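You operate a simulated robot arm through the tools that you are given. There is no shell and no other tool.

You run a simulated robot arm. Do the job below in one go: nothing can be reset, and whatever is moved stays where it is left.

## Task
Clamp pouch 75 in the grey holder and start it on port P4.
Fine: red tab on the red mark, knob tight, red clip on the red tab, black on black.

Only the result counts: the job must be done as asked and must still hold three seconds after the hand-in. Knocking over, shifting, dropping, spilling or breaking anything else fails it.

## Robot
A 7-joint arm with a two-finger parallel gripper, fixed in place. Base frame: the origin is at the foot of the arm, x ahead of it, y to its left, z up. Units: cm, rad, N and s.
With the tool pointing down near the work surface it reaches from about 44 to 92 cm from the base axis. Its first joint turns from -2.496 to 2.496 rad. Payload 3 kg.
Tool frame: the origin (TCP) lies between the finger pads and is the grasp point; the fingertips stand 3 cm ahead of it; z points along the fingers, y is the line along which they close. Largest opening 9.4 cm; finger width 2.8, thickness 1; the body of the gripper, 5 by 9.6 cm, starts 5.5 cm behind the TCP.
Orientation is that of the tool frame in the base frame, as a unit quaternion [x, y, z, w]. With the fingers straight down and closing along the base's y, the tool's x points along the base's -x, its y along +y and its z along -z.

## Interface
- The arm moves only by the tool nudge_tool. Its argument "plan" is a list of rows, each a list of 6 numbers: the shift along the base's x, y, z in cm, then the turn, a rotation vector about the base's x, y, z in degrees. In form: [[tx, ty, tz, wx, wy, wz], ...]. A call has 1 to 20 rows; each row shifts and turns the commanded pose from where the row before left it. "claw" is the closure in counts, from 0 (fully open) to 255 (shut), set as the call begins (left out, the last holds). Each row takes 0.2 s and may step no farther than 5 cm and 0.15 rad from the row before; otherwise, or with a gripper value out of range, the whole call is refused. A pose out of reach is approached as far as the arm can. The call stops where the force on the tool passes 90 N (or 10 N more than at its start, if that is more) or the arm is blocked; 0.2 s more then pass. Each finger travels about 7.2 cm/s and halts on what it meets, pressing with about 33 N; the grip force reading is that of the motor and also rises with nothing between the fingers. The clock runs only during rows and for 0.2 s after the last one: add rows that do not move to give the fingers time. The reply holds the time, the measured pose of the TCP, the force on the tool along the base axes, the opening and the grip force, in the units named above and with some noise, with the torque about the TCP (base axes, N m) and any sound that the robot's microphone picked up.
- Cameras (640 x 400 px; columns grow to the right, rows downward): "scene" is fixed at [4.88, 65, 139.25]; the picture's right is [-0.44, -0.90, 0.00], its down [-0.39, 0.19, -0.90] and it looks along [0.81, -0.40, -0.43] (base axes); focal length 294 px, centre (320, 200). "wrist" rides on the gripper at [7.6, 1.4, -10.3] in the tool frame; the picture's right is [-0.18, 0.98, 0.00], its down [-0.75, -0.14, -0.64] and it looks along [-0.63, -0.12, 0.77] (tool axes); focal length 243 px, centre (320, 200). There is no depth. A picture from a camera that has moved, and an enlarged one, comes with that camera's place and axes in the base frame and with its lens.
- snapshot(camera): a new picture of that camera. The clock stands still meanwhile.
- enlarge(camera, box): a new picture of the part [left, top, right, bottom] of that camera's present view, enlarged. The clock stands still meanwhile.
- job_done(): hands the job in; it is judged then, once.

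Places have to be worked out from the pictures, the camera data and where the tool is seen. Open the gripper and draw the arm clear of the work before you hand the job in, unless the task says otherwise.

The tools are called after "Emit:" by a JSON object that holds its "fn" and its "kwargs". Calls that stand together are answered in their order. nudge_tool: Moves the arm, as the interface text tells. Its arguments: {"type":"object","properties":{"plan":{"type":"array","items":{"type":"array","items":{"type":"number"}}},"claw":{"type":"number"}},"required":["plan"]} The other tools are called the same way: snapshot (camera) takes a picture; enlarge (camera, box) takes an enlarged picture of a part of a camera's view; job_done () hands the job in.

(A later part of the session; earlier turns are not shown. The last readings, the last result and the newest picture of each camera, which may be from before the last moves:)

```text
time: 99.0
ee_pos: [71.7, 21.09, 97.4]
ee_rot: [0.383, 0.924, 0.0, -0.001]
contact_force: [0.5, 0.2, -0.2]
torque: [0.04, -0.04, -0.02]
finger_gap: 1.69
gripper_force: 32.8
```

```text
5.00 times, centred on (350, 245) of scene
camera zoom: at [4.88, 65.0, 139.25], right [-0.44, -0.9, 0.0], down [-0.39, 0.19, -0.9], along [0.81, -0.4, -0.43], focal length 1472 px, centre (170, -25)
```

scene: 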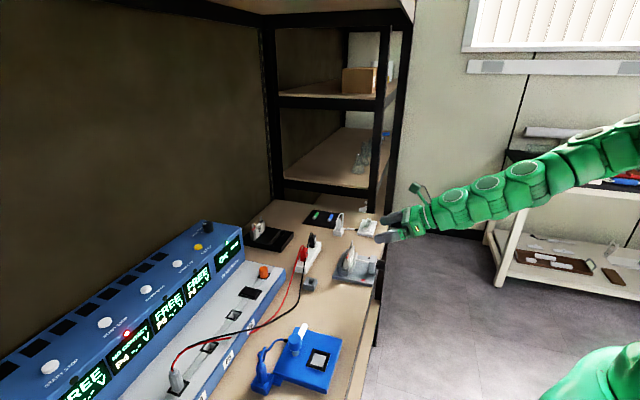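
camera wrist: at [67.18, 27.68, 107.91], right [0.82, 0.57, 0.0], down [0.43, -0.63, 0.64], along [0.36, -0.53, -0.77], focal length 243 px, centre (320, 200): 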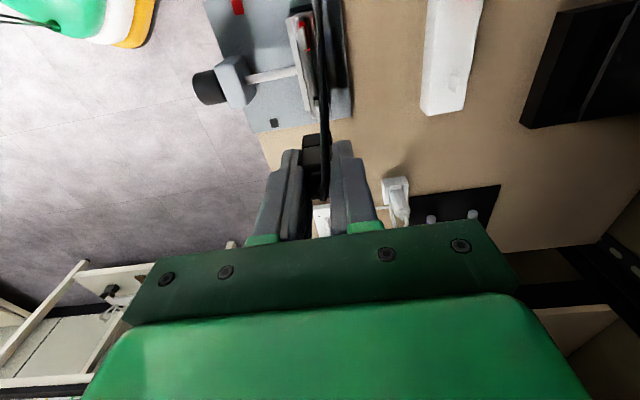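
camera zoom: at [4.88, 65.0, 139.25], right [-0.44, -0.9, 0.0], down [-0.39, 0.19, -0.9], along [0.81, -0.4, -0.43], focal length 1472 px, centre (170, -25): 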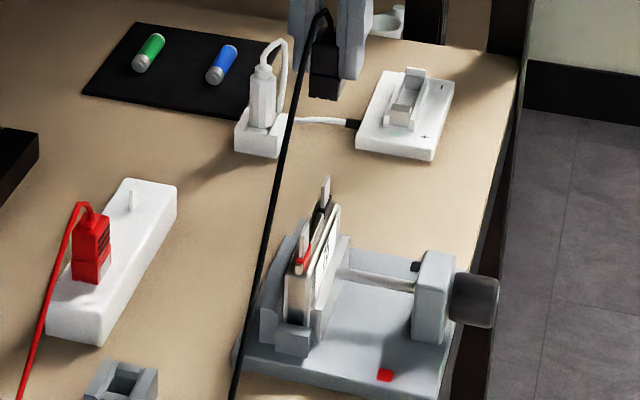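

I zoom in on the tabs from both cameras to locate them precisely after clamping.

Emit:
{"fn": "enlarge", "kwargs": {"camera": "wrist", "box": [296, 84, 344, 124]}}

Emit:
{"fn": "enlarge", "kwargs": {"camera": "scene", "box": [362, 230, 390, 258]}}

Emit:
{"fn": "enlarge", "kwargs": {"camera": "scene", "box": [364, 206, 392, 234]}}

Emit:
{"fn": "enlarge", "kwargs": {"camera": "scene", "box": [366, 236, 386, 254]}}

```text
10.00 times, centred on (320, 104) of wrist
camera zoom: at [67.18, 27.68, 107.91], right [0.82, 0.57, 0.0], down [0.43, -0.63, 0.64], along [0.36, -0.53, -0.77], focal length 2426 px, centre (320, 1160)
```

zoom: 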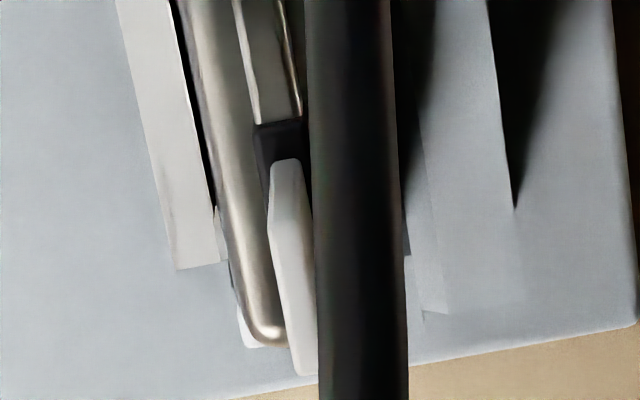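

```text
14.29 times, centred on (376, 244) of scene
camera zoom: at [4.88, 65.0, 139.25], right [-0.44, -0.9, 0.0], down [-0.39, 0.19, -0.9], along [0.81, -0.4, -0.43], focal length 4207 px, centre (-480, -429)
```

zoom: 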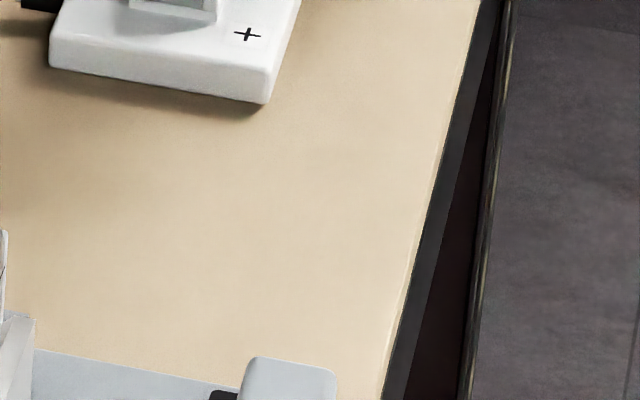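

```text
14.29 times, centred on (378, 220) of scene
camera zoom: at [4.88, 65.0, 139.25], right [-0.44, -0.9, 0.0], down [-0.39, 0.19, -0.9], along [0.81, -0.4, -0.43], focal length 4207 px, centre (-509, -86)
```

zoom: 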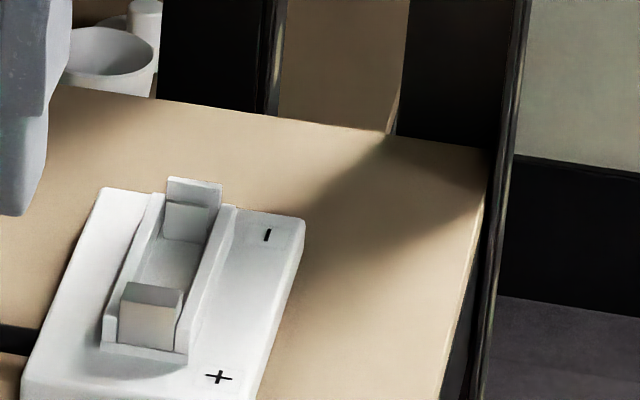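

```text
16.00 times, centred on (376, 245) of scene
camera zoom: at [4.88, 65.0, 139.25], right [-0.44, -0.9, 0.0], down [-0.39, 0.19, -0.9], along [0.81, -0.4, -0.43], focal length 4712 px, centre (-576, -520)
```

zoom: 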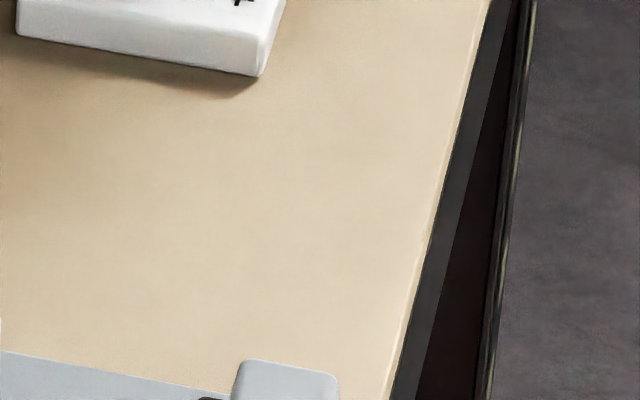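

I aimed the scene box wrong; I re-take it on the tabs and the clip bottom.

Emit:
{"fn": "enlarge", "kwargs": {"camera": "scene", "box": [336, 210, 372, 256]}}

Emit:
{"fn": "enlarge", "kwargs": {"camera": "wrist", "box": [284, 60, 344, 150]}}

```text
8.70 times, centred on (354, 233) of scene
camera zoom: at [4.88, 65.0, 139.25], right [-0.44, -0.9, 0.0], down [-0.39, 0.19, -0.9], along [0.81, -0.4, -0.43], focal length 2561 px, centre (24, -87)
```

zoom: 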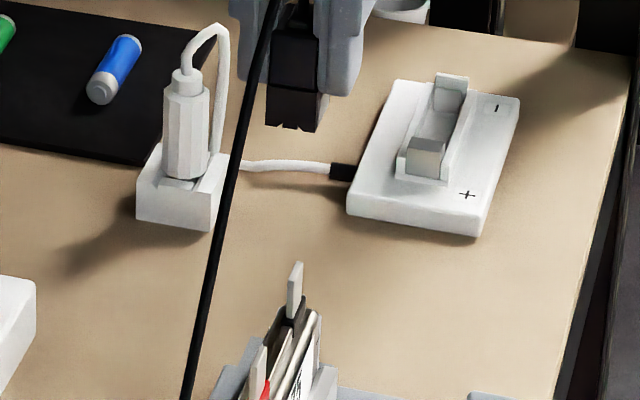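

```text
4.44 times, centred on (314, 105) of wrist
camera zoom: at [67.18, 27.68, 107.91], right [0.82, 0.57, 0.0], down [0.43, -0.63, 0.64], along [0.36, -0.53, -0.77], focal length 1078 px, centre (347, 622)
```

zoom: 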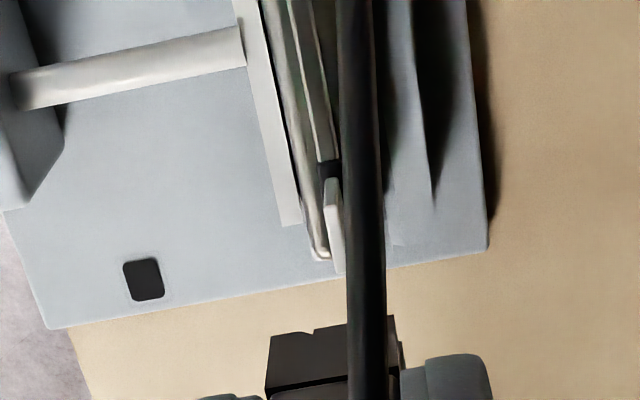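

The clip is ~0.2 cm too far back relative to the tab. I correct and lower until the clip's slit is just above the tab tip.

Emit:
{"fn": "nudge_tool", "kwargs": {"plan": [[-0.07, -0.24, -2, 0, 0, 0], [0, 0, -2, 0, 0, 0], [0, 0, -1.6, 0, 0, 0], [0, 0, 0, 0, 0, 0], [0, 0, 0, 0, 0, 0]]}}

Emit:
{"fn": "enlarge", "kwargs": {"camera": "scene", "box": [340, 226, 364, 256]}}

Emit:
{"fn": "enlarge", "kwargs": {"camera": "wrist", "box": [284, 80, 354, 170]}}

```text
time: 100.2
ee_pos: [71.52, 20.78, 91.91]
ee_rot: [0.382, 0.924, 0.001, 0.0]
contact_force: [-0.3, 0.3, -0.6]
torque: [0.01, 0.0, -0.01]
finger_gap: 1.68
gripper_force: 32.7
```

```text
13.33 times, centred on (352, 241) of scene
camera zoom: at [4.88, 65.0, 139.25], right [-0.44, -0.9, 0.0], down [-0.39, 0.19, -0.9], along [0.81, -0.4, -0.43], focal length 3926 px, centre (-107, -347)
```

zoom: 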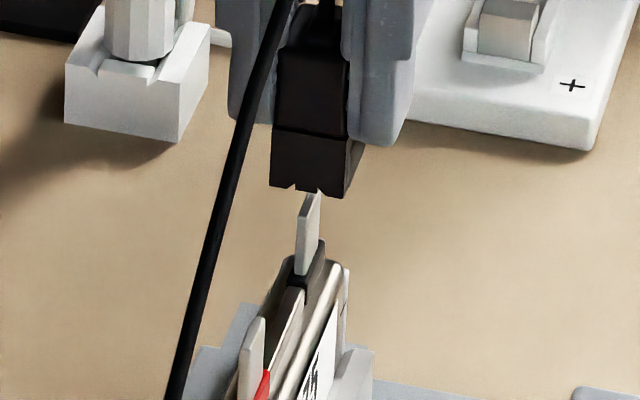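

```text
4.44 times, centred on (319, 125) of wrist
camera zoom: at [67.06, 27.28, 102.18], right [0.82, 0.57, 0.0], down [0.43, -0.63, 0.64], along [0.36, -0.53, -0.77], focal length 1078 px, centre (324, 533)
```

zoom: 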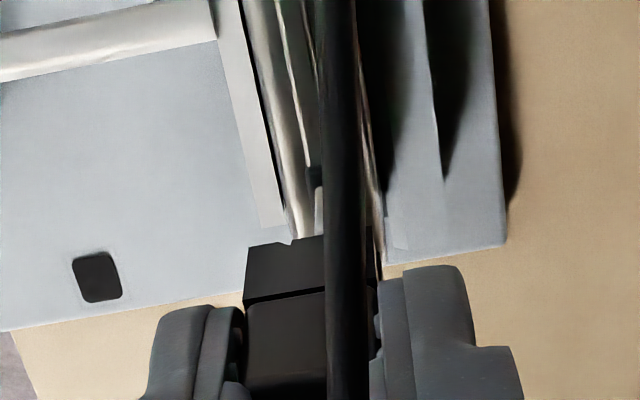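

I zoom in tightly on the slit and tab tip to judge the alignment.

Emit:
{"fn": "enlarge", "kwargs": {"camera": "scene", "box": [344, 234, 360, 250]}}

Emit:
{"fn": "enlarge", "kwargs": {"camera": "wrist", "box": [300, 110, 344, 150]}}

```text
16.00 times, centred on (352, 242) of scene
camera zoom: at [4.88, 65.0, 139.25], right [-0.44, -0.9, 0.0], down [-0.39, 0.19, -0.9], along [0.81, -0.4, -0.43], focal length 4712 px, centre (-192, -472)
```

zoom: 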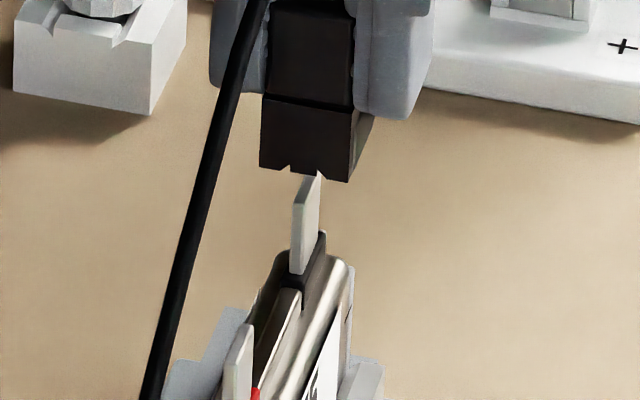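

```text
10.00 times, centred on (322, 130) of wrist
camera zoom: at [67.06, 27.28, 102.18], right [0.82, 0.57, 0.0], down [0.43, -0.63, 0.64], along [0.36, -0.53, -0.77], focal length 2426 px, centre (300, 900)
```

zoom: 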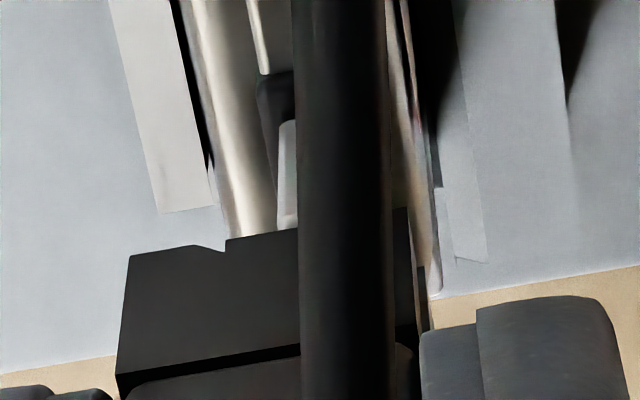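

The slit mouth is ~0.6 cm wide; the clip should move ~0.14 cm back to be centred on the tab. I correct and lower gently to begin engagement.

Emit:
{"fn": "nudge_tool", "kwargs": {"plan": [[0.1, 0.1, 0, 0, 0, 0], [0, 0, -0.4, 0, 0, 0], [0, 0, -0.4, 0, 0, 0], [0, 0, -0.3, 0, 0, 0], [0, 0, 0, 0, 0, 0]]}}

Emit:
{"fn": "enlarge", "kwargs": {"camera": "scene", "box": [344, 234, 360, 250]}}

```text
time: 101.4
ee_pos: [71.86, 20.98, 90.83]
ee_rot: [0.383, 0.924, 0.0, -0.001]
contact_force: [-1.2, -0.3, -0.5]
torque: [-0.01, -0.01, -0.02]
finger_gap: 1.69
gripper_force: 32.9
```

```text
16.00 times, centred on (352, 242) of scene
camera zoom: at [4.88, 65.0, 139.25], right [-0.44, -0.9, 0.0], down [-0.39, 0.19, -0.9], along [0.81, -0.4, -0.43], focal length 4712 px, centre (-192, -472)
```

zoom: 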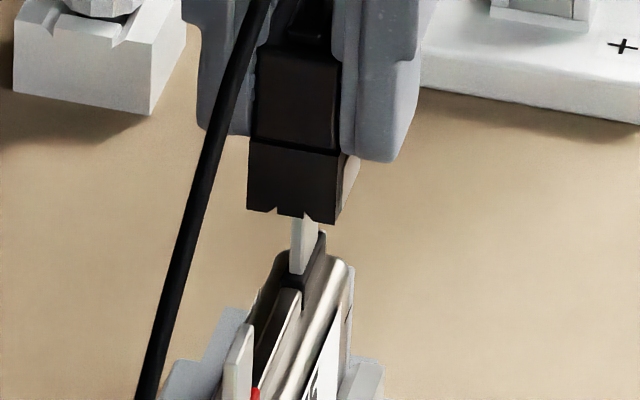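

The tab has entered the slit with no contact force. I keep lowering gradually.

Emit:
{"fn": "nudge_tool", "kwargs": {"plan": [[0, 0, -0.3, 0, 0, 0], [0, 0, -0.3, 0, 0, 0], [0, 0, -0.3, 0, 0, 0], [0, 0, 0, 0, 0, 0]]}}

Emit:
{"fn": "enlarge", "kwargs": {"camera": "scene", "box": [344, 234, 360, 250]}}

```text
time: 102.4
ee_pos: [71.71, 21.0, 89.81]
ee_rot: [0.382, 0.924, 0.0, -0.002]
contact_force: [-0.9, -1.0, -0.4]
torque: [-0.07, 0.06, 0.01]
finger_gap: 1.7
gripper_force: 32.8
```

```text
16.00 times, centred on (352, 242) of scene
camera zoom: at [4.88, 65.0, 139.25], right [-0.44, -0.9, 0.0], down [-0.39, 0.19, -0.9], along [0.81, -0.4, -0.43], focal length 4712 px, centre (-192, -472)
```

zoom: 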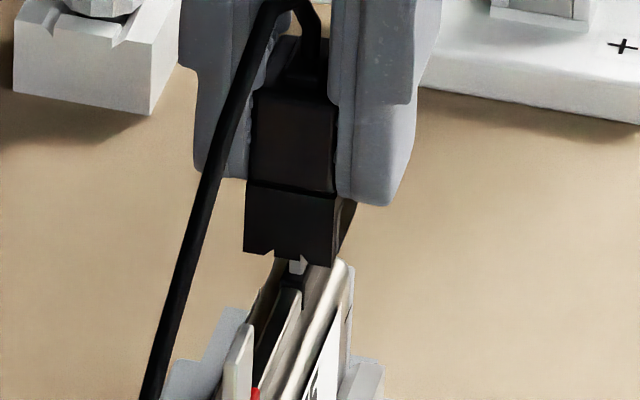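

Nearly fully on. I continue in 0.2 cm steps until light contact.

Emit:
{"fn": "nudge_tool", "kwargs": {"plan": [[0, 0, -0.2, 0, 0, 0], [0, 0, -0.2, 0, 0, 0], [0, 0, 0, 0, 0, 0]]}}

```text
time: 103.2
ee_pos: [71.64, 21.07, 89.5]
ee_rot: [0.382, 0.924, -0.001, -0.001]
contact_force: [0.8, 0.7, 0.3]
torque: [0.06, 0.0, 0.0]
finger_gap: 1.7
gripper_force: 33.5
```

Still no contact; another two small steps.

Emit:
{"fn": "nudge_tool", "kwargs": {"plan": [[0, 0, -0.2, 0, 0, 0], [0, 0, -0.15, 0, 0, 0], [0, 0, 0, 0, 0, 0]]}}

Emit:
{"fn": "enlarge", "kwargs": {"camera": "scene", "box": [344, 234, 360, 250]}}

```text
time: 104.0
ee_pos: [71.68, 21.07, 89.35]
ee_rot: [0.382, 0.924, 0.0, 0.001]
contact_force: [-4.1, 1.8, 26.3]
torque: [0.06, 0.11, 0.01]
finger_gap: 1.68
gripper_force: 33.5
```

```text
16.00 times, centred on (352, 242) of scene
camera zoom: at [4.88, 65.0, 139.25], right [-0.44, -0.9, 0.0], down [-0.39, 0.19, -0.9], along [0.81, -0.4, -0.43], focal length 4712 px, centre (-192, -472)
```

zoom: 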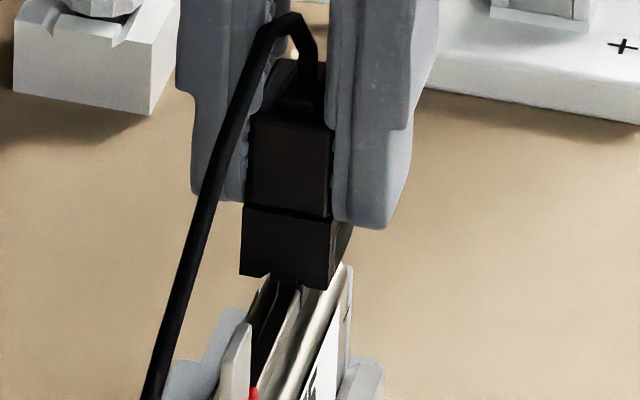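

Seated with 26 N. I open the fingers and check that the clip stays on the tab.

Emit:
{"fn": "nudge_tool", "kwargs": {"plan": [[0, 0, 0, 0, 0, 0], [0, 0, 0, 0, 0, 0], [0, 0, 0, 0, 0, 0]], "claw": 140}}

Emit:
{"fn": "enlarge", "kwargs": {"camera": "scene", "box": [340, 228, 364, 256]}}

Emit:
{"fn": "enlarge", "kwargs": {"camera": "wrist", "box": [230, 90, 410, 230]}}

```text
time: 104.8
ee_pos: [71.86, 21.03, 89.2]
ee_rot: [0.383, 0.924, 0.0, -0.001]
contact_force: [0.1, 0.0, 0.0]
torque: [0.01, 0.02, 0.0]
finger_gap: 4.21
gripper_force: 0.0
```

```text
14.29 times, centred on (352, 242) of scene
camera zoom: at [4.88, 65.0, 139.25], right [-0.44, -0.9, 0.0], down [-0.39, 0.19, -0.9], along [0.81, -0.4, -0.43], focal length 4207 px, centre (-137, -400)
```

zoom: 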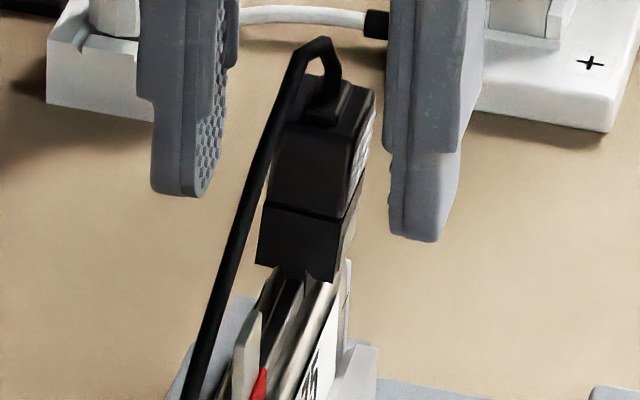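

```text
2.86 times, centred on (320, 160) of wrist
camera zoom: at [67.18, 27.5, 99.47], right [0.82, 0.57, 0.0], down [0.43, -0.63, 0.64], along [0.36, -0.53, -0.77], focal length 693 px, centre (320, 314)
```

zoom: 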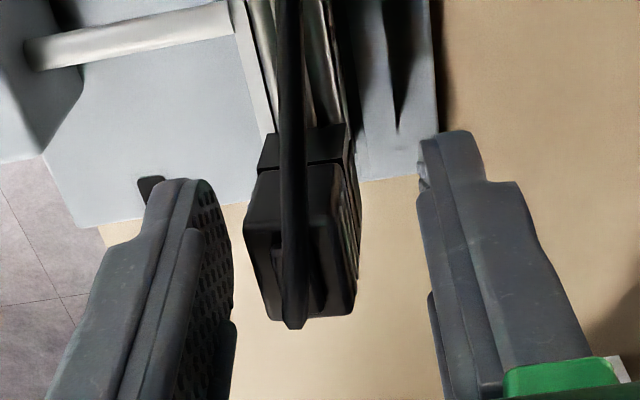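

The clip stays on but leans slightly toward the arm. I let a second pass to see whether it is stable, and look at the P4 display.

Emit:
{"fn": "nudge_tool", "kwargs": {"plan": [[0, 0, 0, 0, 0, 0], [0, 0, 0, 0, 0, 0], [0, 0, 0, 0, 0, 0], [0, 0, 0, 0, 0, 0], [0, 0, 0, 0, 0, 0]]}}

Emit:
{"fn": "enlarge", "kwargs": {"camera": "scene", "box": [340, 228, 364, 256]}}

Emit:
{"fn": "enlarge", "kwargs": {"camera": "scene", "box": [60, 240, 260, 400]}}

```text
time: 106.0
ee_pos: [71.84, 21.0, 89.2]
ee_rot: [0.382, 0.924, 0.001, -0.001]
contact_force: [1.1, 0.0, 0.4]
torque: [-0.02, 0.0, 0.02]
finger_gap: 4.26
gripper_force: 0.1
```

```text
14.29 times, centred on (352, 242) of scene
camera zoom: at [4.88, 65.0, 139.25], right [-0.44, -0.9, 0.0], down [-0.39, 0.19, -0.9], along [0.81, -0.4, -0.43], focal length 4207 px, centre (-137, -400)
```

zoom: 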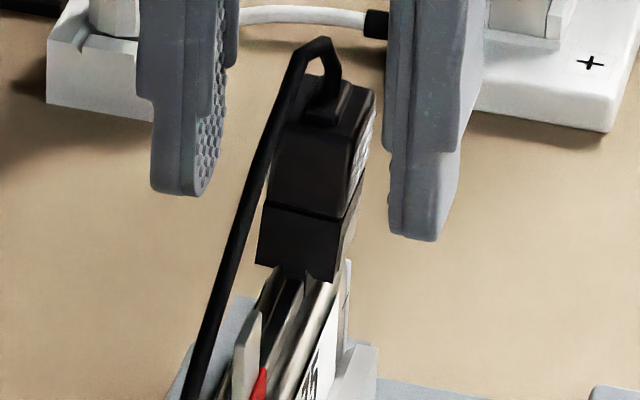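

```text
2.50 times, centred on (160, 320) of scene
camera zoom: at [4.88, 65.0, 139.25], right [-0.44, -0.9, 0.0], down [-0.39, 0.19, -0.9], along [0.81, -0.4, -0.43], focal length 736 px, centre (720, -100)
```

zoom: 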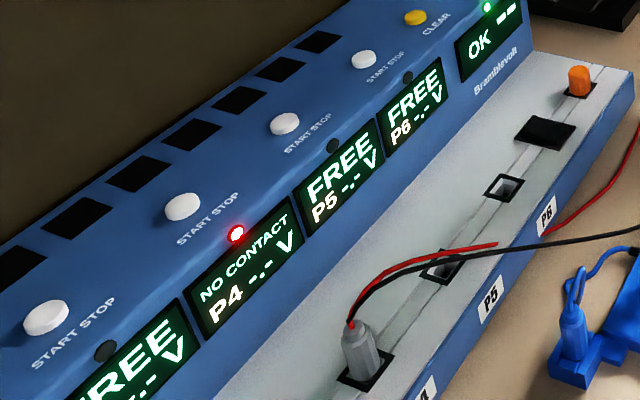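

Stable. The P4 display still shows NO CONTACT as expected with only one clip. I lift straight up and move over the red clip.

Emit:
{"fn": "nudge_tool", "kwargs": {"plan": [[0, 0, 1, 0, 0, 0], [0, 0, 2.5, 0, 0, 0], [0, 0, 3, 0, 0, 0], [1.2, 3.5, 0, 0, 0, 0], [1.2, 3.6, 0, 0, 0, 0], [1.2, 3.6, 0, 0, 0, 0], [1.2, 3.6, 0, 0, 0, 0], [0, 0, 0, 0, 0, 0], [0, 0, 0, 0, 0, 0]]}}

Emit:
{"fn": "snapshot", "kwargs": {"camera": "wrist"}}

Emit:
{"fn": "enlarge", "kwargs": {"camera": "wrist", "box": [270, 70, 370, 150]}}

Emit:
{"fn": "enlarge", "kwargs": {"camera": "scene", "box": [290, 210, 380, 290]}}

```text
time: 108.0
ee_pos: [76.7, 35.16, 95.58]
ee_rot: [0.382, 0.924, 0.0, 0.0]
contact_force: [-0.7, -0.4, -0.3]
torque: [-0.01, -0.03, -0.03]
finger_gap: 4.23
gripper_force: 0.0
```

```text
taken
camera wrist: at [72.19, 41.69, 106.01], right [0.82, 0.57, 0.0], down [0.43, -0.63, 0.64], along [0.36, -0.53, -0.77], focal length 243 px, centre (320, 200)
```

wrist: 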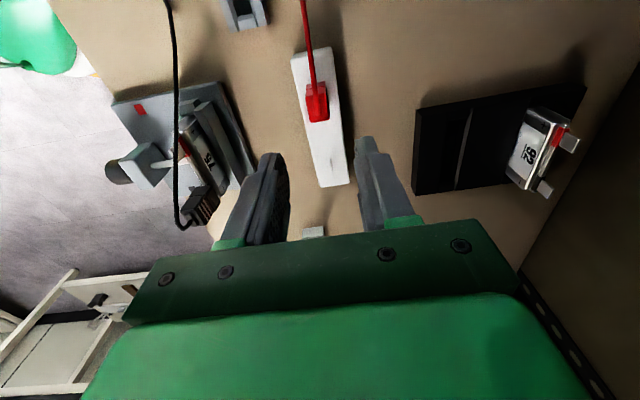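

```text
5.00 times, centred on (320, 110) of wrist
camera zoom: at [72.19, 41.69, 106.01], right [0.82, 0.57, 0.0], down [0.43, -0.63, 0.64], along [0.36, -0.53, -0.77], focal length 1213 px, centre (320, 650)
```

zoom: 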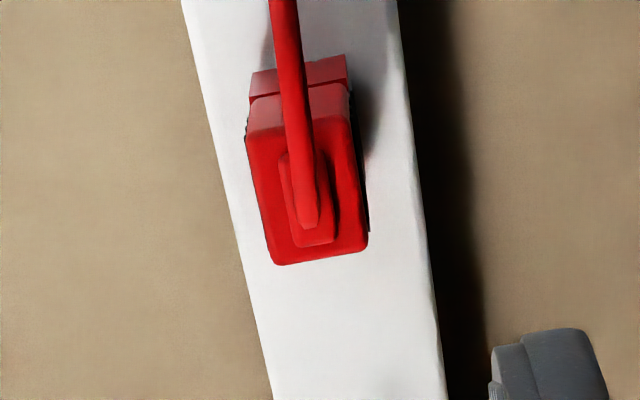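

```text
5.00 times, centred on (335, 250) of scene
camera zoom: at [4.88, 65.0, 139.25], right [-0.44, -0.9, 0.0], down [-0.39, 0.19, -0.9], along [0.81, -0.4, -0.43], focal length 1472 px, centre (245, -50)
```

zoom: 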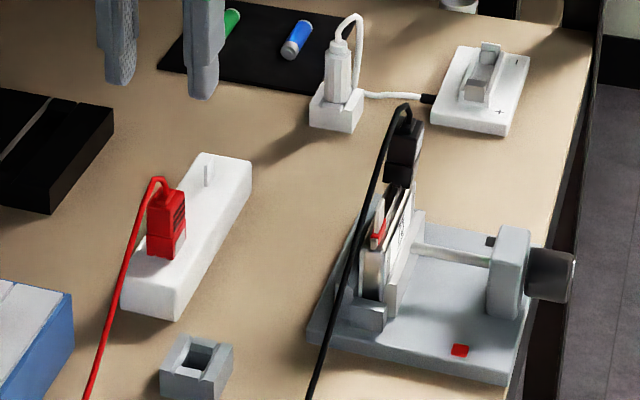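

The black clip is on its tab. Its cable now runs past the red tab; I zoom in to see how it lies before bringing the red clip.

Emit:
{"fn": "enlarge", "kwargs": {"camera": "wrist", "box": [130, 80, 250, 230]}}

Emit:
{"fn": "enlarge", "kwargs": {"camera": "scene", "box": [336, 225, 380, 285]}}

```text
2.67 times, centred on (190, 155) of wrist
camera zoom: at [72.19, 41.69, 106.01], right [0.82, 0.57, 0.0], down [0.43, -0.63, 0.64], along [0.36, -0.53, -0.77], focal length 647 px, centre (667, 320)
```

zoom: 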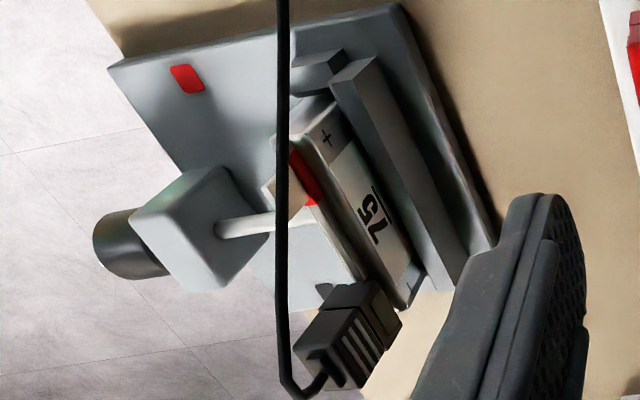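

```text
6.67 times, centred on (358, 255) of scene
camera zoom: at [4.88, 65.0, 139.25], right [-0.44, -0.9, 0.0], down [-0.39, 0.19, -0.9], along [0.81, -0.4, -0.43], focal length 1963 px, centre (67, -167)
```

zoom: 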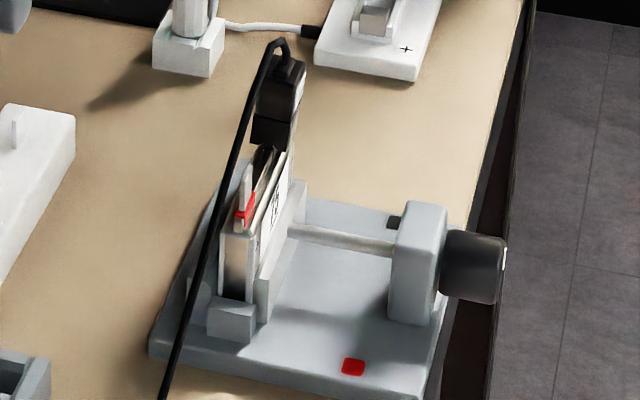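

The black cable passes about 0.7 cm behind the red tab at roughly tip height, so I will grip the red clip higher (fingertips stay above the cable when seated). I align over the red clip and lower.

Emit:
{"fn": "nudge_tool", "kwargs": {"plan": [[-0.43, 0.28, -2, 0, 0, 0], [0, 0, -2.5, 0, 0, 0], [0, 0, -2.5, 0, 0, 0], [0, 0, -1.4, 0, 0, 0], [0, 0, -0.9, 0, 0, 0], [0, 0, 0, 0, 0, 0]], "claw": 140}}

Emit:
{"fn": "enlarge", "kwargs": {"camera": "wrist", "box": [230, 110, 410, 230]}}

Emit:
{"fn": "enlarge", "kwargs": {"camera": "scene", "box": [280, 215, 330, 265]}}

```text
time: 109.4
ee_pos: [76.22, 35.48, 86.27]
ee_rot: [0.382, 0.924, -0.001, 0.0]
contact_force: [-1.0, 0.0, -1.1]
torque: [-0.01, -0.01, -0.01]
finger_gap: 4.23
gripper_force: 0.1
```

```text
3.33 times, centred on (320, 170) of wrist
camera zoom: at [71.61, 42.04, 96.71], right [0.82, 0.57, 0.0], down [0.43, -0.63, 0.64], along [0.36, -0.53, -0.77], focal length 809 px, centre (320, 300)
```

zoom: 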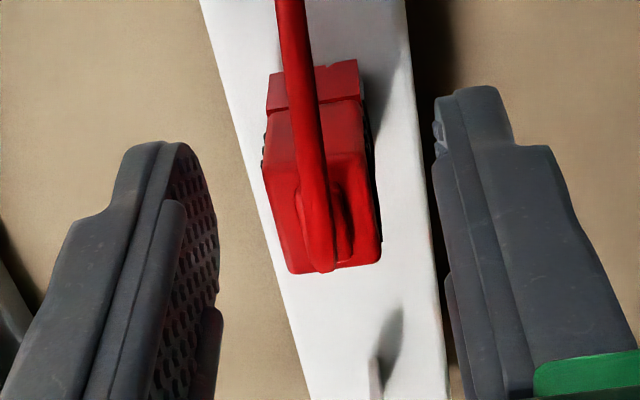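

```text
8.00 times, centred on (305, 240) of scene
camera zoom: at [4.88, 65.0, 139.25], right [-0.44, -0.9, 0.0], down [-0.39, 0.19, -0.9], along [0.81, -0.4, -0.43], focal length 2356 px, centre (440, -120)
```

zoom: 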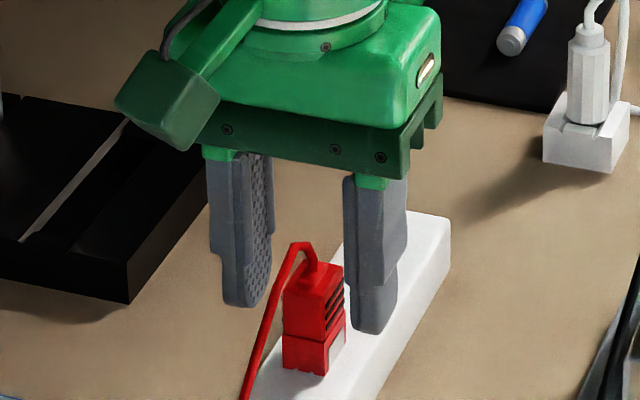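

Aligned. I close on the red clip's upper part and lift gently.

Emit:
{"fn": "nudge_tool", "kwargs": {"plan": [[0, 0, 0, 0, 0, 0], [0, 0, 0, 0, 0, 0], [0, 0, 0, 0, 0, 0], [0, 0, 0, 0, 0, 0]], "claw": 255}}

Emit:
{"fn": "nudge_tool", "kwargs": {"plan": [[0, 0, 0.3, 0, 0, 0], [0, 0, 0.4, 0, 0, 0], [0, 0, 0.6, 0, 0, 0], [0, 0, 1, 0, 0, 0], [0, 0, 1.5, 0, 0, 0], [0, 0, 0, 0, 0, 0]]}}

Emit:
{"fn": "enlarge", "kwargs": {"camera": "scene", "box": [280, 205, 370, 285]}}

Emit:
{"fn": "enlarge", "kwargs": {"camera": "wrist", "box": [230, 80, 410, 230]}}

```text
time: 110.4
ee_pos: [76.17, 35.46, 86.25]
ee_rot: [0.382, 0.924, 0.001, -0.001]
contact_force: [-0.3, 0.4, -0.4]
torque: [0.02, 0.0, 0.0]
finger_gap: 1.65
gripper_force: 33.1
```

```text
time: 111.8
ee_pos: [76.21, 35.64, 90.1]
ee_rot: [0.382, 0.924, -0.001, -0.001]
contact_force: [-0.8, 1.0, -0.6]
torque: [0.02, 0.02, 0.0]
finger_gap: 1.66
gripper_force: 32.5
```

```text
5.00 times, centred on (325, 245) of scene
camera zoom: at [4.88, 65.0, 139.25], right [-0.44, -0.9, 0.0], down [-0.39, 0.19, -0.9], along [0.81, -0.4, -0.43], focal length 1472 px, centre (295, -25)
```

zoom: 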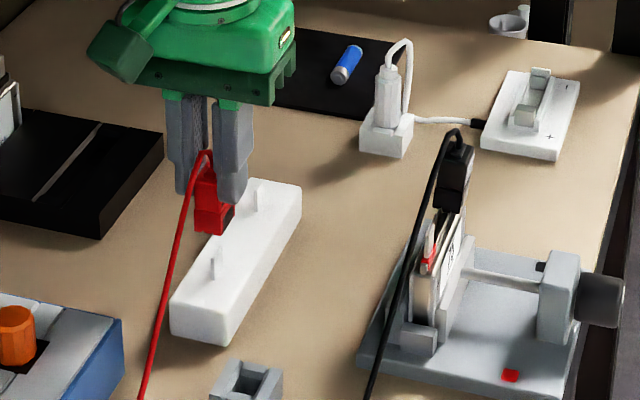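

```text
2.67 times, centred on (320, 155) of wrist
camera zoom: at [71.69, 42.07, 100.47], right [0.82, 0.57, 0.0], down [0.43, -0.63, 0.64], along [0.36, -0.53, -0.77], focal length 647 px, centre (320, 320)
```

zoom: 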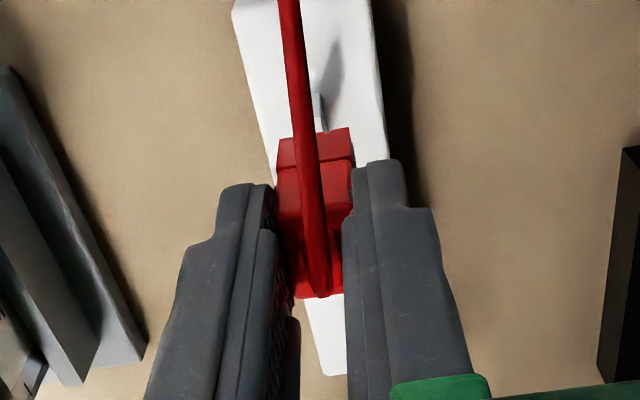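

Red clip lifted. I raise it and carry it over the red tab.

Emit:
{"fn": "nudge_tool", "kwargs": {"plan": [[0, 0, 2.5, 0, 0, 0], [0, 0, 3, 0, 0, 0], [0, 0, 2.5, 0, 0, 0], [-2.14, -2.65, 0, 0, 0, 0], [-2.14, -2.65, 0, 0, 0, 0], [-2.14, -2.65, 0, 0, 0, 0], [-2.12, -2.65, 0, 0, 0, 0], [0, 0, 0, 0, 0, 0], [0, 0, 0, 0, 0, 0]]}}

Emit:
{"fn": "snapshot", "kwargs": {"camera": "wrist"}}

Emit:
{"fn": "enlarge", "kwargs": {"camera": "wrist", "box": [270, 60, 370, 150]}}

Emit:
{"fn": "enlarge", "kwargs": {"camera": "scene", "box": [326, 205, 376, 275]}}

```text
time: 113.8
ee_pos: [67.56, 24.88, 98.14]
ee_rot: [0.382, 0.924, 0.0, -0.001]
contact_force: [0.5, -0.5, -0.3]
torque: [0.02, 0.06, 0.02]
finger_gap: 1.68
gripper_force: 33.3
```

```text
taken
camera wrist: at [63.07, 31.43, 108.45], right [0.82, 0.57, 0.0], down [0.43, -0.63, 0.64], along [0.36, -0.53, -0.77], focal length 243 px, centre (320, 200)
```

wrist: 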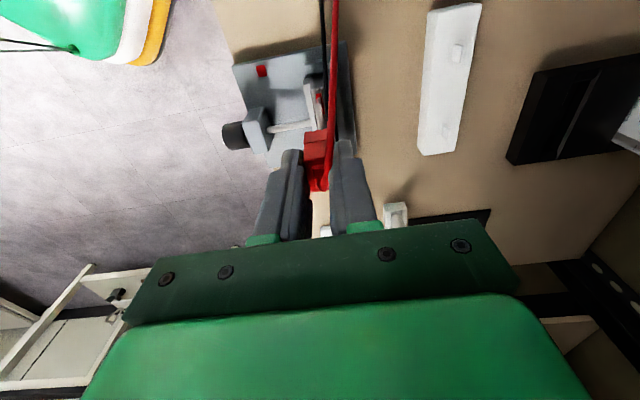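

```text
4.44 times, centred on (320, 105) of wrist
camera zoom: at [63.07, 31.43, 108.45], right [0.82, 0.57, 0.0], down [0.43, -0.63, 0.64], along [0.36, -0.53, -0.77], focal length 1078 px, centre (320, 622)
```

zoom: 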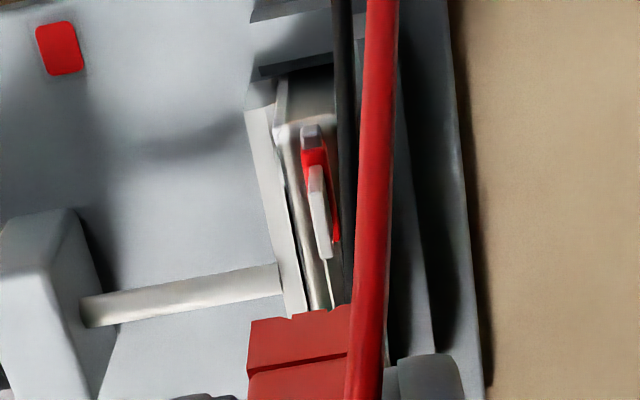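

```text
5.71 times, centred on (351, 240) of scene
camera zoom: at [4.88, 65.0, 139.25], right [-0.44, -0.9, 0.0], down [-0.39, 0.19, -0.9], along [0.81, -0.4, -0.43], focal length 1683 px, centre (143, -29)
```

zoom: 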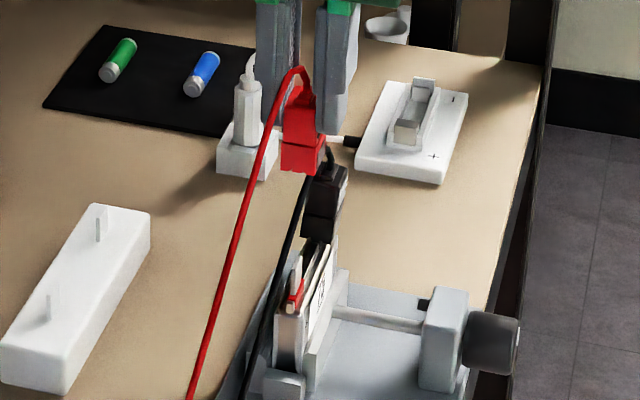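

The red tab is well lined up below. I nudge slightly and lower to just above the tab tip, then check the slit and the black cable's position.

Emit:
{"fn": "nudge_tool", "kwargs": {"plan": [[0.06, 0.06, -1.6, 0, 0, 0], [0, 0, -1.6, 0, 0, 0], [0, 0, -1.4, 0, 0, 0], [0, 0, 0, 0, 0, 0], [0, 0, 0, 0, 0, 0]]}}

Emit:
{"fn": "enlarge", "kwargs": {"camera": "scene", "box": [338, 232, 358, 262]}}

Emit:
{"fn": "enlarge", "kwargs": {"camera": "wrist", "box": [290, 90, 350, 150]}}

```text
time: 115.0
ee_pos: [67.68, 25.03, 93.55]
ee_rot: [0.383, 0.924, 0.001, -0.001]
contact_force: [0.7, -0.3, 0.1]
torque: [0.01, 0.03, -0.01]
finger_gap: 1.66
gripper_force: 33.3
```

```text
13.33 times, centred on (348, 247) of scene
camera zoom: at [4.88, 65.0, 139.25], right [-0.44, -0.9, 0.0], down [-0.39, 0.19, -0.9], along [0.81, -0.4, -0.43], focal length 3926 px, centre (-53, -427)
```

zoom: 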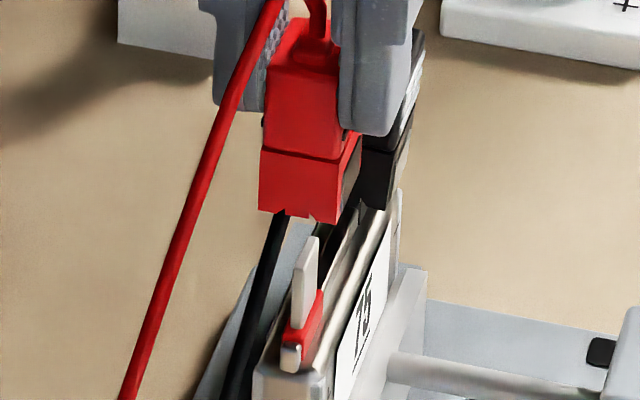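

```text
6.67 times, centred on (320, 120) of wrist
camera zoom: at [63.05, 31.5, 103.89], right [0.82, 0.57, 0.0], down [0.43, -0.63, 0.64], along [0.36, -0.53, -0.77], focal length 1618 px, centre (320, 733)
```

zoom: 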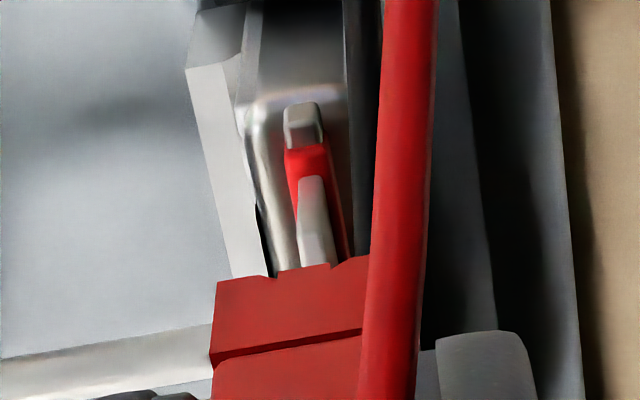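

The slit is centred over the red tab to within ~0.07 cm. I lower slowly, watching force and the black clip.

Emit:
{"fn": "nudge_tool", "kwargs": {"plan": [[0.02, 0.02, -0.4, 0, 0, 0], [0, 0, -0.4, 0, 0, 0], [0, 0, -0.4, 0, 0, 0], [0, 0, 0, 0, 0, 0]]}}

Emit:
{"fn": "enlarge", "kwargs": {"camera": "scene", "box": [338, 232, 358, 262]}}

Emit:
{"fn": "enlarge", "kwargs": {"camera": "wrist", "box": [290, 100, 350, 160]}}

```text
time: 116.0
ee_pos: [67.65, 25.06, 92.43]
ee_rot: [0.383, 0.924, 0.0, -0.001]
contact_force: [0.0, 0.4, -0.8]
torque: [-0.04, -0.01, 0.03]
finger_gap: 1.65
gripper_force: 32.7
```

```text
13.33 times, centred on (348, 247) of scene
camera zoom: at [4.88, 65.0, 139.25], right [-0.44, -0.9, 0.0], down [-0.39, 0.19, -0.9], along [0.81, -0.4, -0.43], focal length 3926 px, centre (-53, -427)
```

zoom: 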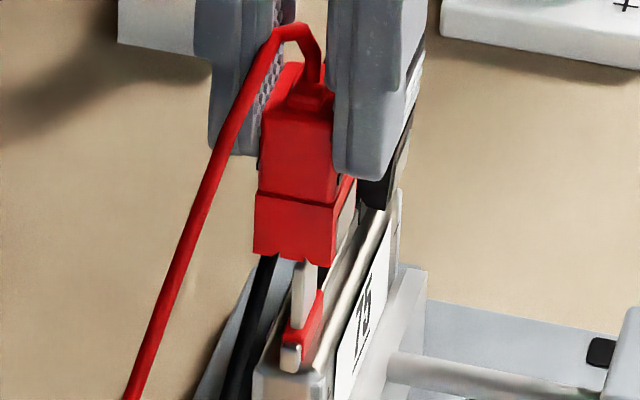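

```text
6.67 times, centred on (320, 130) of wrist
camera zoom: at [63.11, 31.56, 102.71], right [0.82, 0.57, 0.0], down [0.43, -0.63, 0.64], along [0.36, -0.53, -0.77], focal length 1618 px, centre (320, 667)
```

zoom: 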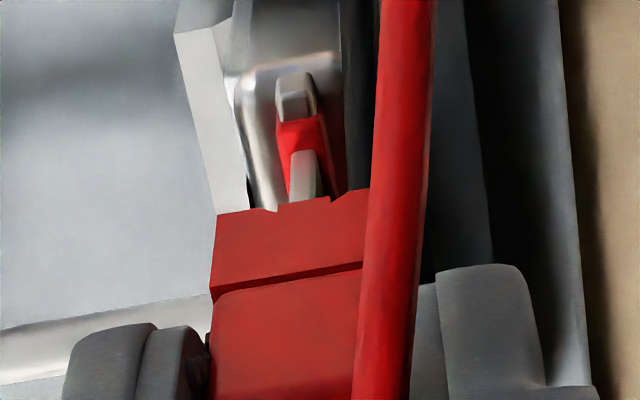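

Tab is entering centred. I continue down.

Emit:
{"fn": "nudge_tool", "kwargs": {"plan": [[0, 0, -0.3, 0, 0, 0], [0, 0, -0.3, 0, 0, 0], [0, 0, -0.3, 0, 0, 0], [0, 0, 0, 0, 0, 0]]}}

Emit:
{"fn": "enlarge", "kwargs": {"camera": "scene", "box": [338, 232, 368, 262]}}

```text
time: 117.0
ee_pos: [67.72, 25.07, 91.47]
ee_rot: [0.381, 0.924, 0.0, -0.002]
contact_force: [-6.6, 4.5, 1.4]
torque: [0.26, 0.31, -0.05]
finger_gap: 1.68
gripper_force: 32.8
```

```text
13.33 times, centred on (353, 247) of scene
camera zoom: at [4.88, 65.0, 139.25], right [-0.44, -0.9, 0.0], down [-0.39, 0.19, -0.9], along [0.81, -0.4, -0.43], focal length 3926 px, centre (-120, -427)
```

zoom: 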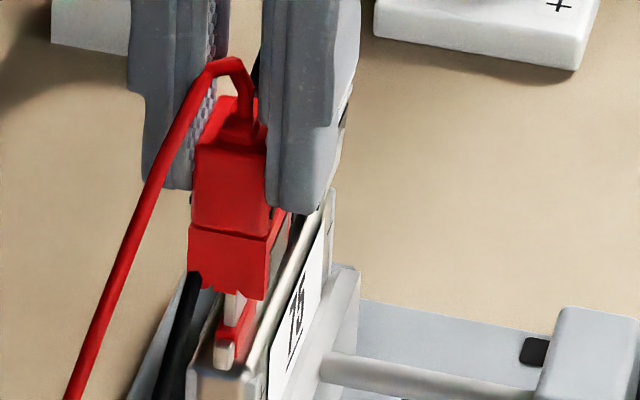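

A small side force (−8 N along e, acting at the clip's bottom) shows the clip is slightly too far to the right; I shift it 0.1 cm left.

Emit:
{"fn": "nudge_tool", "kwargs": {"plan": [[-0.07, 0.07, 0, 0, 0, 0], [0, 0, 0, 0, 0, 0]]}}

Emit:
{"fn": "enlarge", "kwargs": {"camera": "wrist", "box": [270, 90, 370, 170]}}

Emit:
{"fn": "enlarge", "kwargs": {"camera": "scene", "box": [342, 238, 358, 258]}}

```text
time: 117.6
ee_pos: [67.66, 25.15, 91.43]
ee_rot: [0.383, 0.924, 0.0, -0.001]
contact_force: [-0.5, -0.8, -0.7]
torque: [0.01, 0.0, 0.01]
finger_gap: 1.64
gripper_force: 33.0
```

```text
5.00 times, centred on (320, 130) of wrist
camera zoom: at [63.08, 31.55, 101.77], right [0.82, 0.57, 0.0], down [0.43, -0.63, 0.64], along [0.36, -0.53, -0.77], focal length 1213 px, centre (320, 550)
```

zoom: 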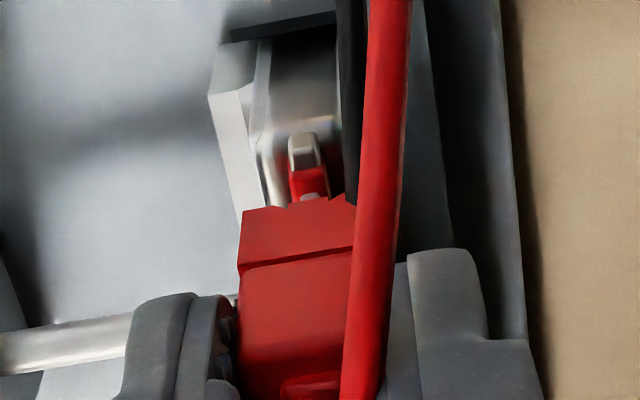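

```text
16.00 times, centred on (350, 248) of scene
camera zoom: at [4.88, 65.0, 139.25], right [-0.44, -0.9, 0.0], down [-0.39, 0.19, -0.9], along [0.81, -0.4, -0.43], focal length 4712 px, centre (-160, -568)
```

zoom: 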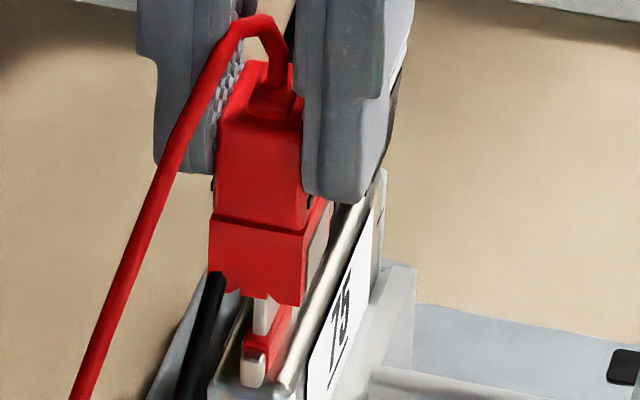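

The side force is gone. I lower on to the seat in small steps.

Emit:
{"fn": "nudge_tool", "kwargs": {"plan": [[0, 0, -0.3, 0, 0, 0], [0, 0, -0.2, 0, 0, 0], [0, 0, -0.2, 0, 0, 0], [0, 0, 0, 0, 0, 0]]}}

```text
time: 118.6
ee_pos: [67.51, 25.08, 90.89]
ee_rot: [0.382, 0.924, 0.0, 0.0]
contact_force: [2.0, 0.1, -0.8]
torque: [0.05, -0.03, -0.01]
finger_gap: 1.68
gripper_force: 33.1
```

No contact yet; two more small steps.

Emit:
{"fn": "nudge_tool", "kwargs": {"plan": [[0, 0, -0.2, 0, 0, 0], [0, 0, -0.15, 0, 0, 0], [0, 0, 0, 0, 0, 0]]}}

Emit:
{"fn": "enlarge", "kwargs": {"camera": "scene", "box": [342, 238, 358, 258]}}

```text
time: 119.4
ee_pos: [67.56, 25.03, 90.45]
ee_rot: [0.383, 0.924, 0.001, 0.0]
contact_force: [-0.3, 0.7, 0.5]
torque: [0.06, 0.02, 0.0]
finger_gap: 1.66
gripper_force: 33.1
```

```text
16.00 times, centred on (350, 248) of scene
camera zoom: at [4.88, 65.0, 139.25], right [-0.44, -0.9, 0.0], down [-0.39, 0.19, -0.9], along [0.81, -0.4, -0.43], focal length 4712 px, centre (-160, -568)
```

zoom: 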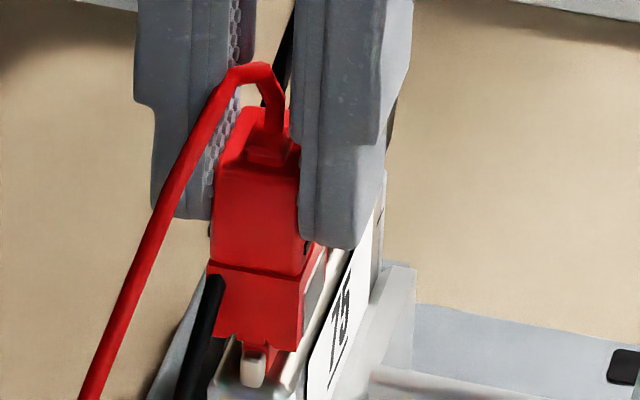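

The black cable simply passes by without effect. I continue lowering to contact.

Emit:
{"fn": "nudge_tool", "kwargs": {"plan": [[0, 0, -0.15, 0, 0, 0], [0, 0, -0.15, 0, 0, 0], [0, 0, 0, 0, 0, 0]]}}

```text
time: 120.2
ee_pos: [67.68, 25.04, 90.24]
ee_rot: [0.382, 0.924, 0.001, 0.0]
contact_force: [0.1, -0.4, 29.5]
torque: [-0.04, 0.01, 0.01]
finger_gap: 1.69
gripper_force: 33.3
```

Seated with 29 N. I open the fingers and check both clips and the P4 display.

Emit:
{"fn": "nudge_tool", "kwargs": {"plan": [[0, 0, 0, 0, 0, 0], [0, 0, 0, 0, 0, 0], [0, 0, 0, 0, 0, 0], [0, 0, 0, 0, 0, 0]], "claw": 140}}

Emit:
{"fn": "enlarge", "kwargs": {"camera": "scene", "box": [336, 226, 366, 266]}}

Emit:
{"fn": "enlarge", "kwargs": {"camera": "scene", "box": [60, 240, 260, 400]}}

Emit:
{"fn": "enlarge", "kwargs": {"camera": "wrist", "box": [230, 90, 410, 230]}}

```text
time: 121.2
ee_pos: [67.6, 25.14, 90.09]
ee_rot: [0.383, 0.924, 0.0, -0.001]
contact_force: [-0.6, 0.5, 0.1]
torque: [-0.02, 0.03, 0.05]
finger_gap: 4.25
gripper_force: 0.1
```

```text
10.00 times, centred on (351, 246) of scene
camera zoom: at [4.88, 65.0, 139.25], right [-0.44, -0.9, 0.0], down [-0.39, 0.19, -0.9], along [0.81, -0.4, -0.43], focal length 2945 px, centre (10, -260)
```

zoom: 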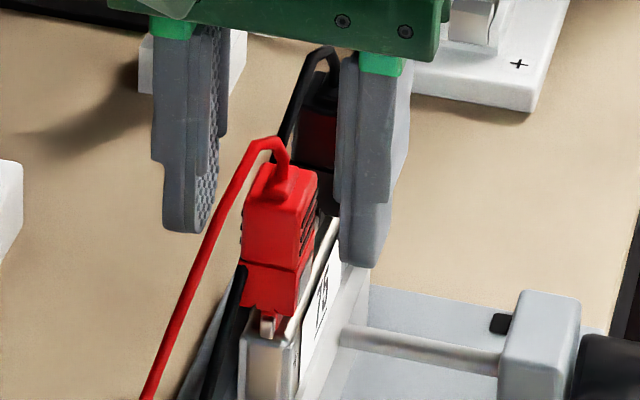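

```text
2.50 times, centred on (160, 320) of scene
camera zoom: at [4.88, 65.0, 139.25], right [-0.44, -0.9, 0.0], down [-0.39, 0.19, -0.9], along [0.81, -0.4, -0.43], focal length 736 px, centre (720, -100)
```

zoom: 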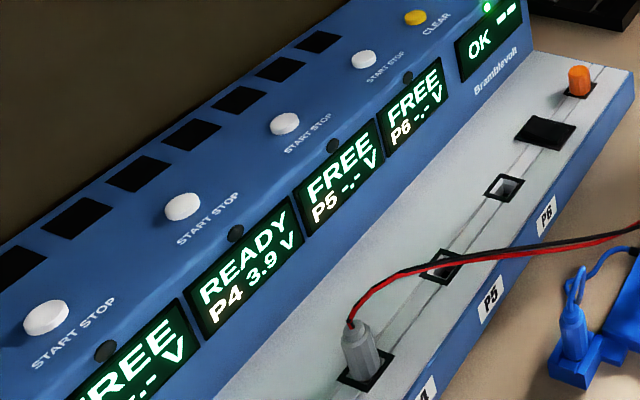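

```text
2.86 times, centred on (320, 160) of wrist
camera zoom: at [63.05, 31.59, 100.44], right [0.82, 0.57, 0.0], down [0.43, -0.63, 0.64], along [0.36, -0.53, -0.77], focal length 693 px, centre (320, 314)
```

zoom: 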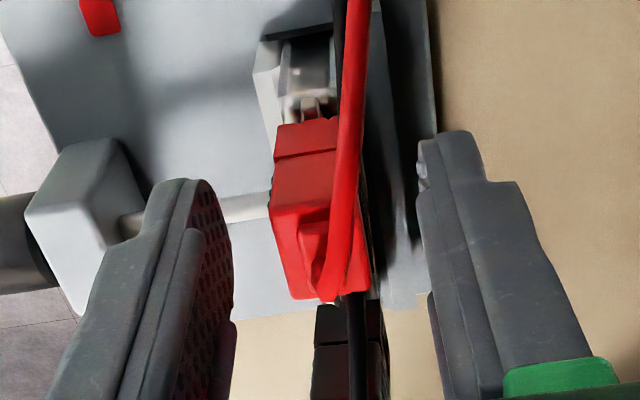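

P4 now reads READY 3.9 V — both clips make contact. I lift straight up off the red clip, then turn the tool toward the charger on the way.

Emit:
{"fn": "nudge_tool", "kwargs": {"plan": [[0, 0, 1, 0, 0, 0], [0, 0, 2, 0, 0, 0], [0, 0, 3, 0, 0, 0], [0, 0, 4, 0, 0, 0], [0, 0, 0, 0, 0, 0]]}}

Emit:
{"fn": "enlarge", "kwargs": {"camera": "scene", "box": [336, 226, 366, 266]}}

Emit:
{"fn": "nudge_tool", "kwargs": {"plan": [[-0.62, 2.22, 0.73, 0, 0, -8.18], [-0.62, 2.22, 0.73, 0, 0, -8.18], [-0.62, 2.22, 0.73, 0, 0, -8.18], [-0.62, 2.22, 0.73, 0, 0, -8.18], [-0.62, 2.22, 0.73, 0, 0, -8.18], [-0.62, 2.22, 0.73, 0, 0, -8.18], [-0.62, 2.22, 0.73, 0, 0, -8.18], [-0.62, 2.22, 0.73, 0, 0, -8.18], [-0.62, 2.22, 0.73, 0, 0, -8.18], [-0.62, 2.22, 0.73, 0, 0, -8.18], [-0.62, 2.22, 0.73, 0, 0, -8.2], [0, 0, 0, 0, 0, 0], [0, 0, 0, 0, 0, 0]]}}

Emit:
{"fn": "snapshot", "kwargs": {"camera": "scene"}}

```text
time: 122.4
ee_pos: [67.62, 25.15, 100.06]
ee_rot: [0.383, 0.924, 0.0, -0.001]
contact_force: [-0.3, -0.3, -0.1]
torque: [0.0, -0.01, -0.02]
finger_gap: 4.24
gripper_force: 0.2
```

```text
10.00 times, centred on (351, 246) of scene
camera zoom: at [4.88, 65.0, 139.25], right [-0.44, -0.9, 0.0], down [-0.39, 0.19, -0.9], along [0.81, -0.4, -0.43], focal length 2945 px, centre (10, -260)
```

zoom: 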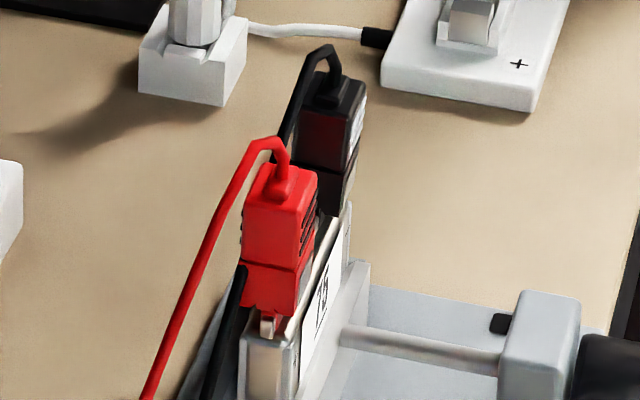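

```text
time: 125.2
ee_pos: [61.55, 50.18, 111.62]
ee_rot: [0.905, 0.424, 0.027, -0.012]
contact_force: [0.8, 0.6, -0.3]
torque: [-0.05, 0.02, 0.03]
finger_gap: 4.25
gripper_force: 0.0
out of reach, approached as far as the arm can: row 11
```

```text
taken
```

scene: 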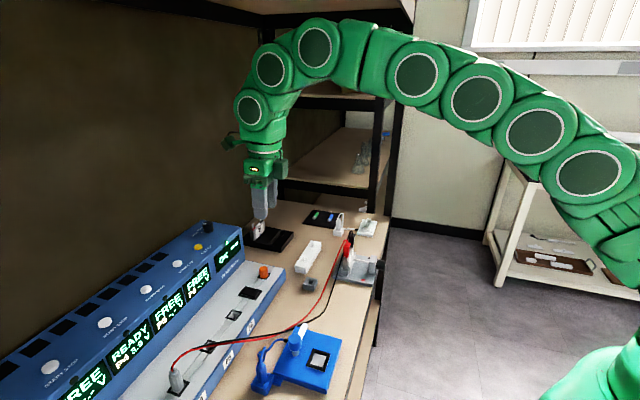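

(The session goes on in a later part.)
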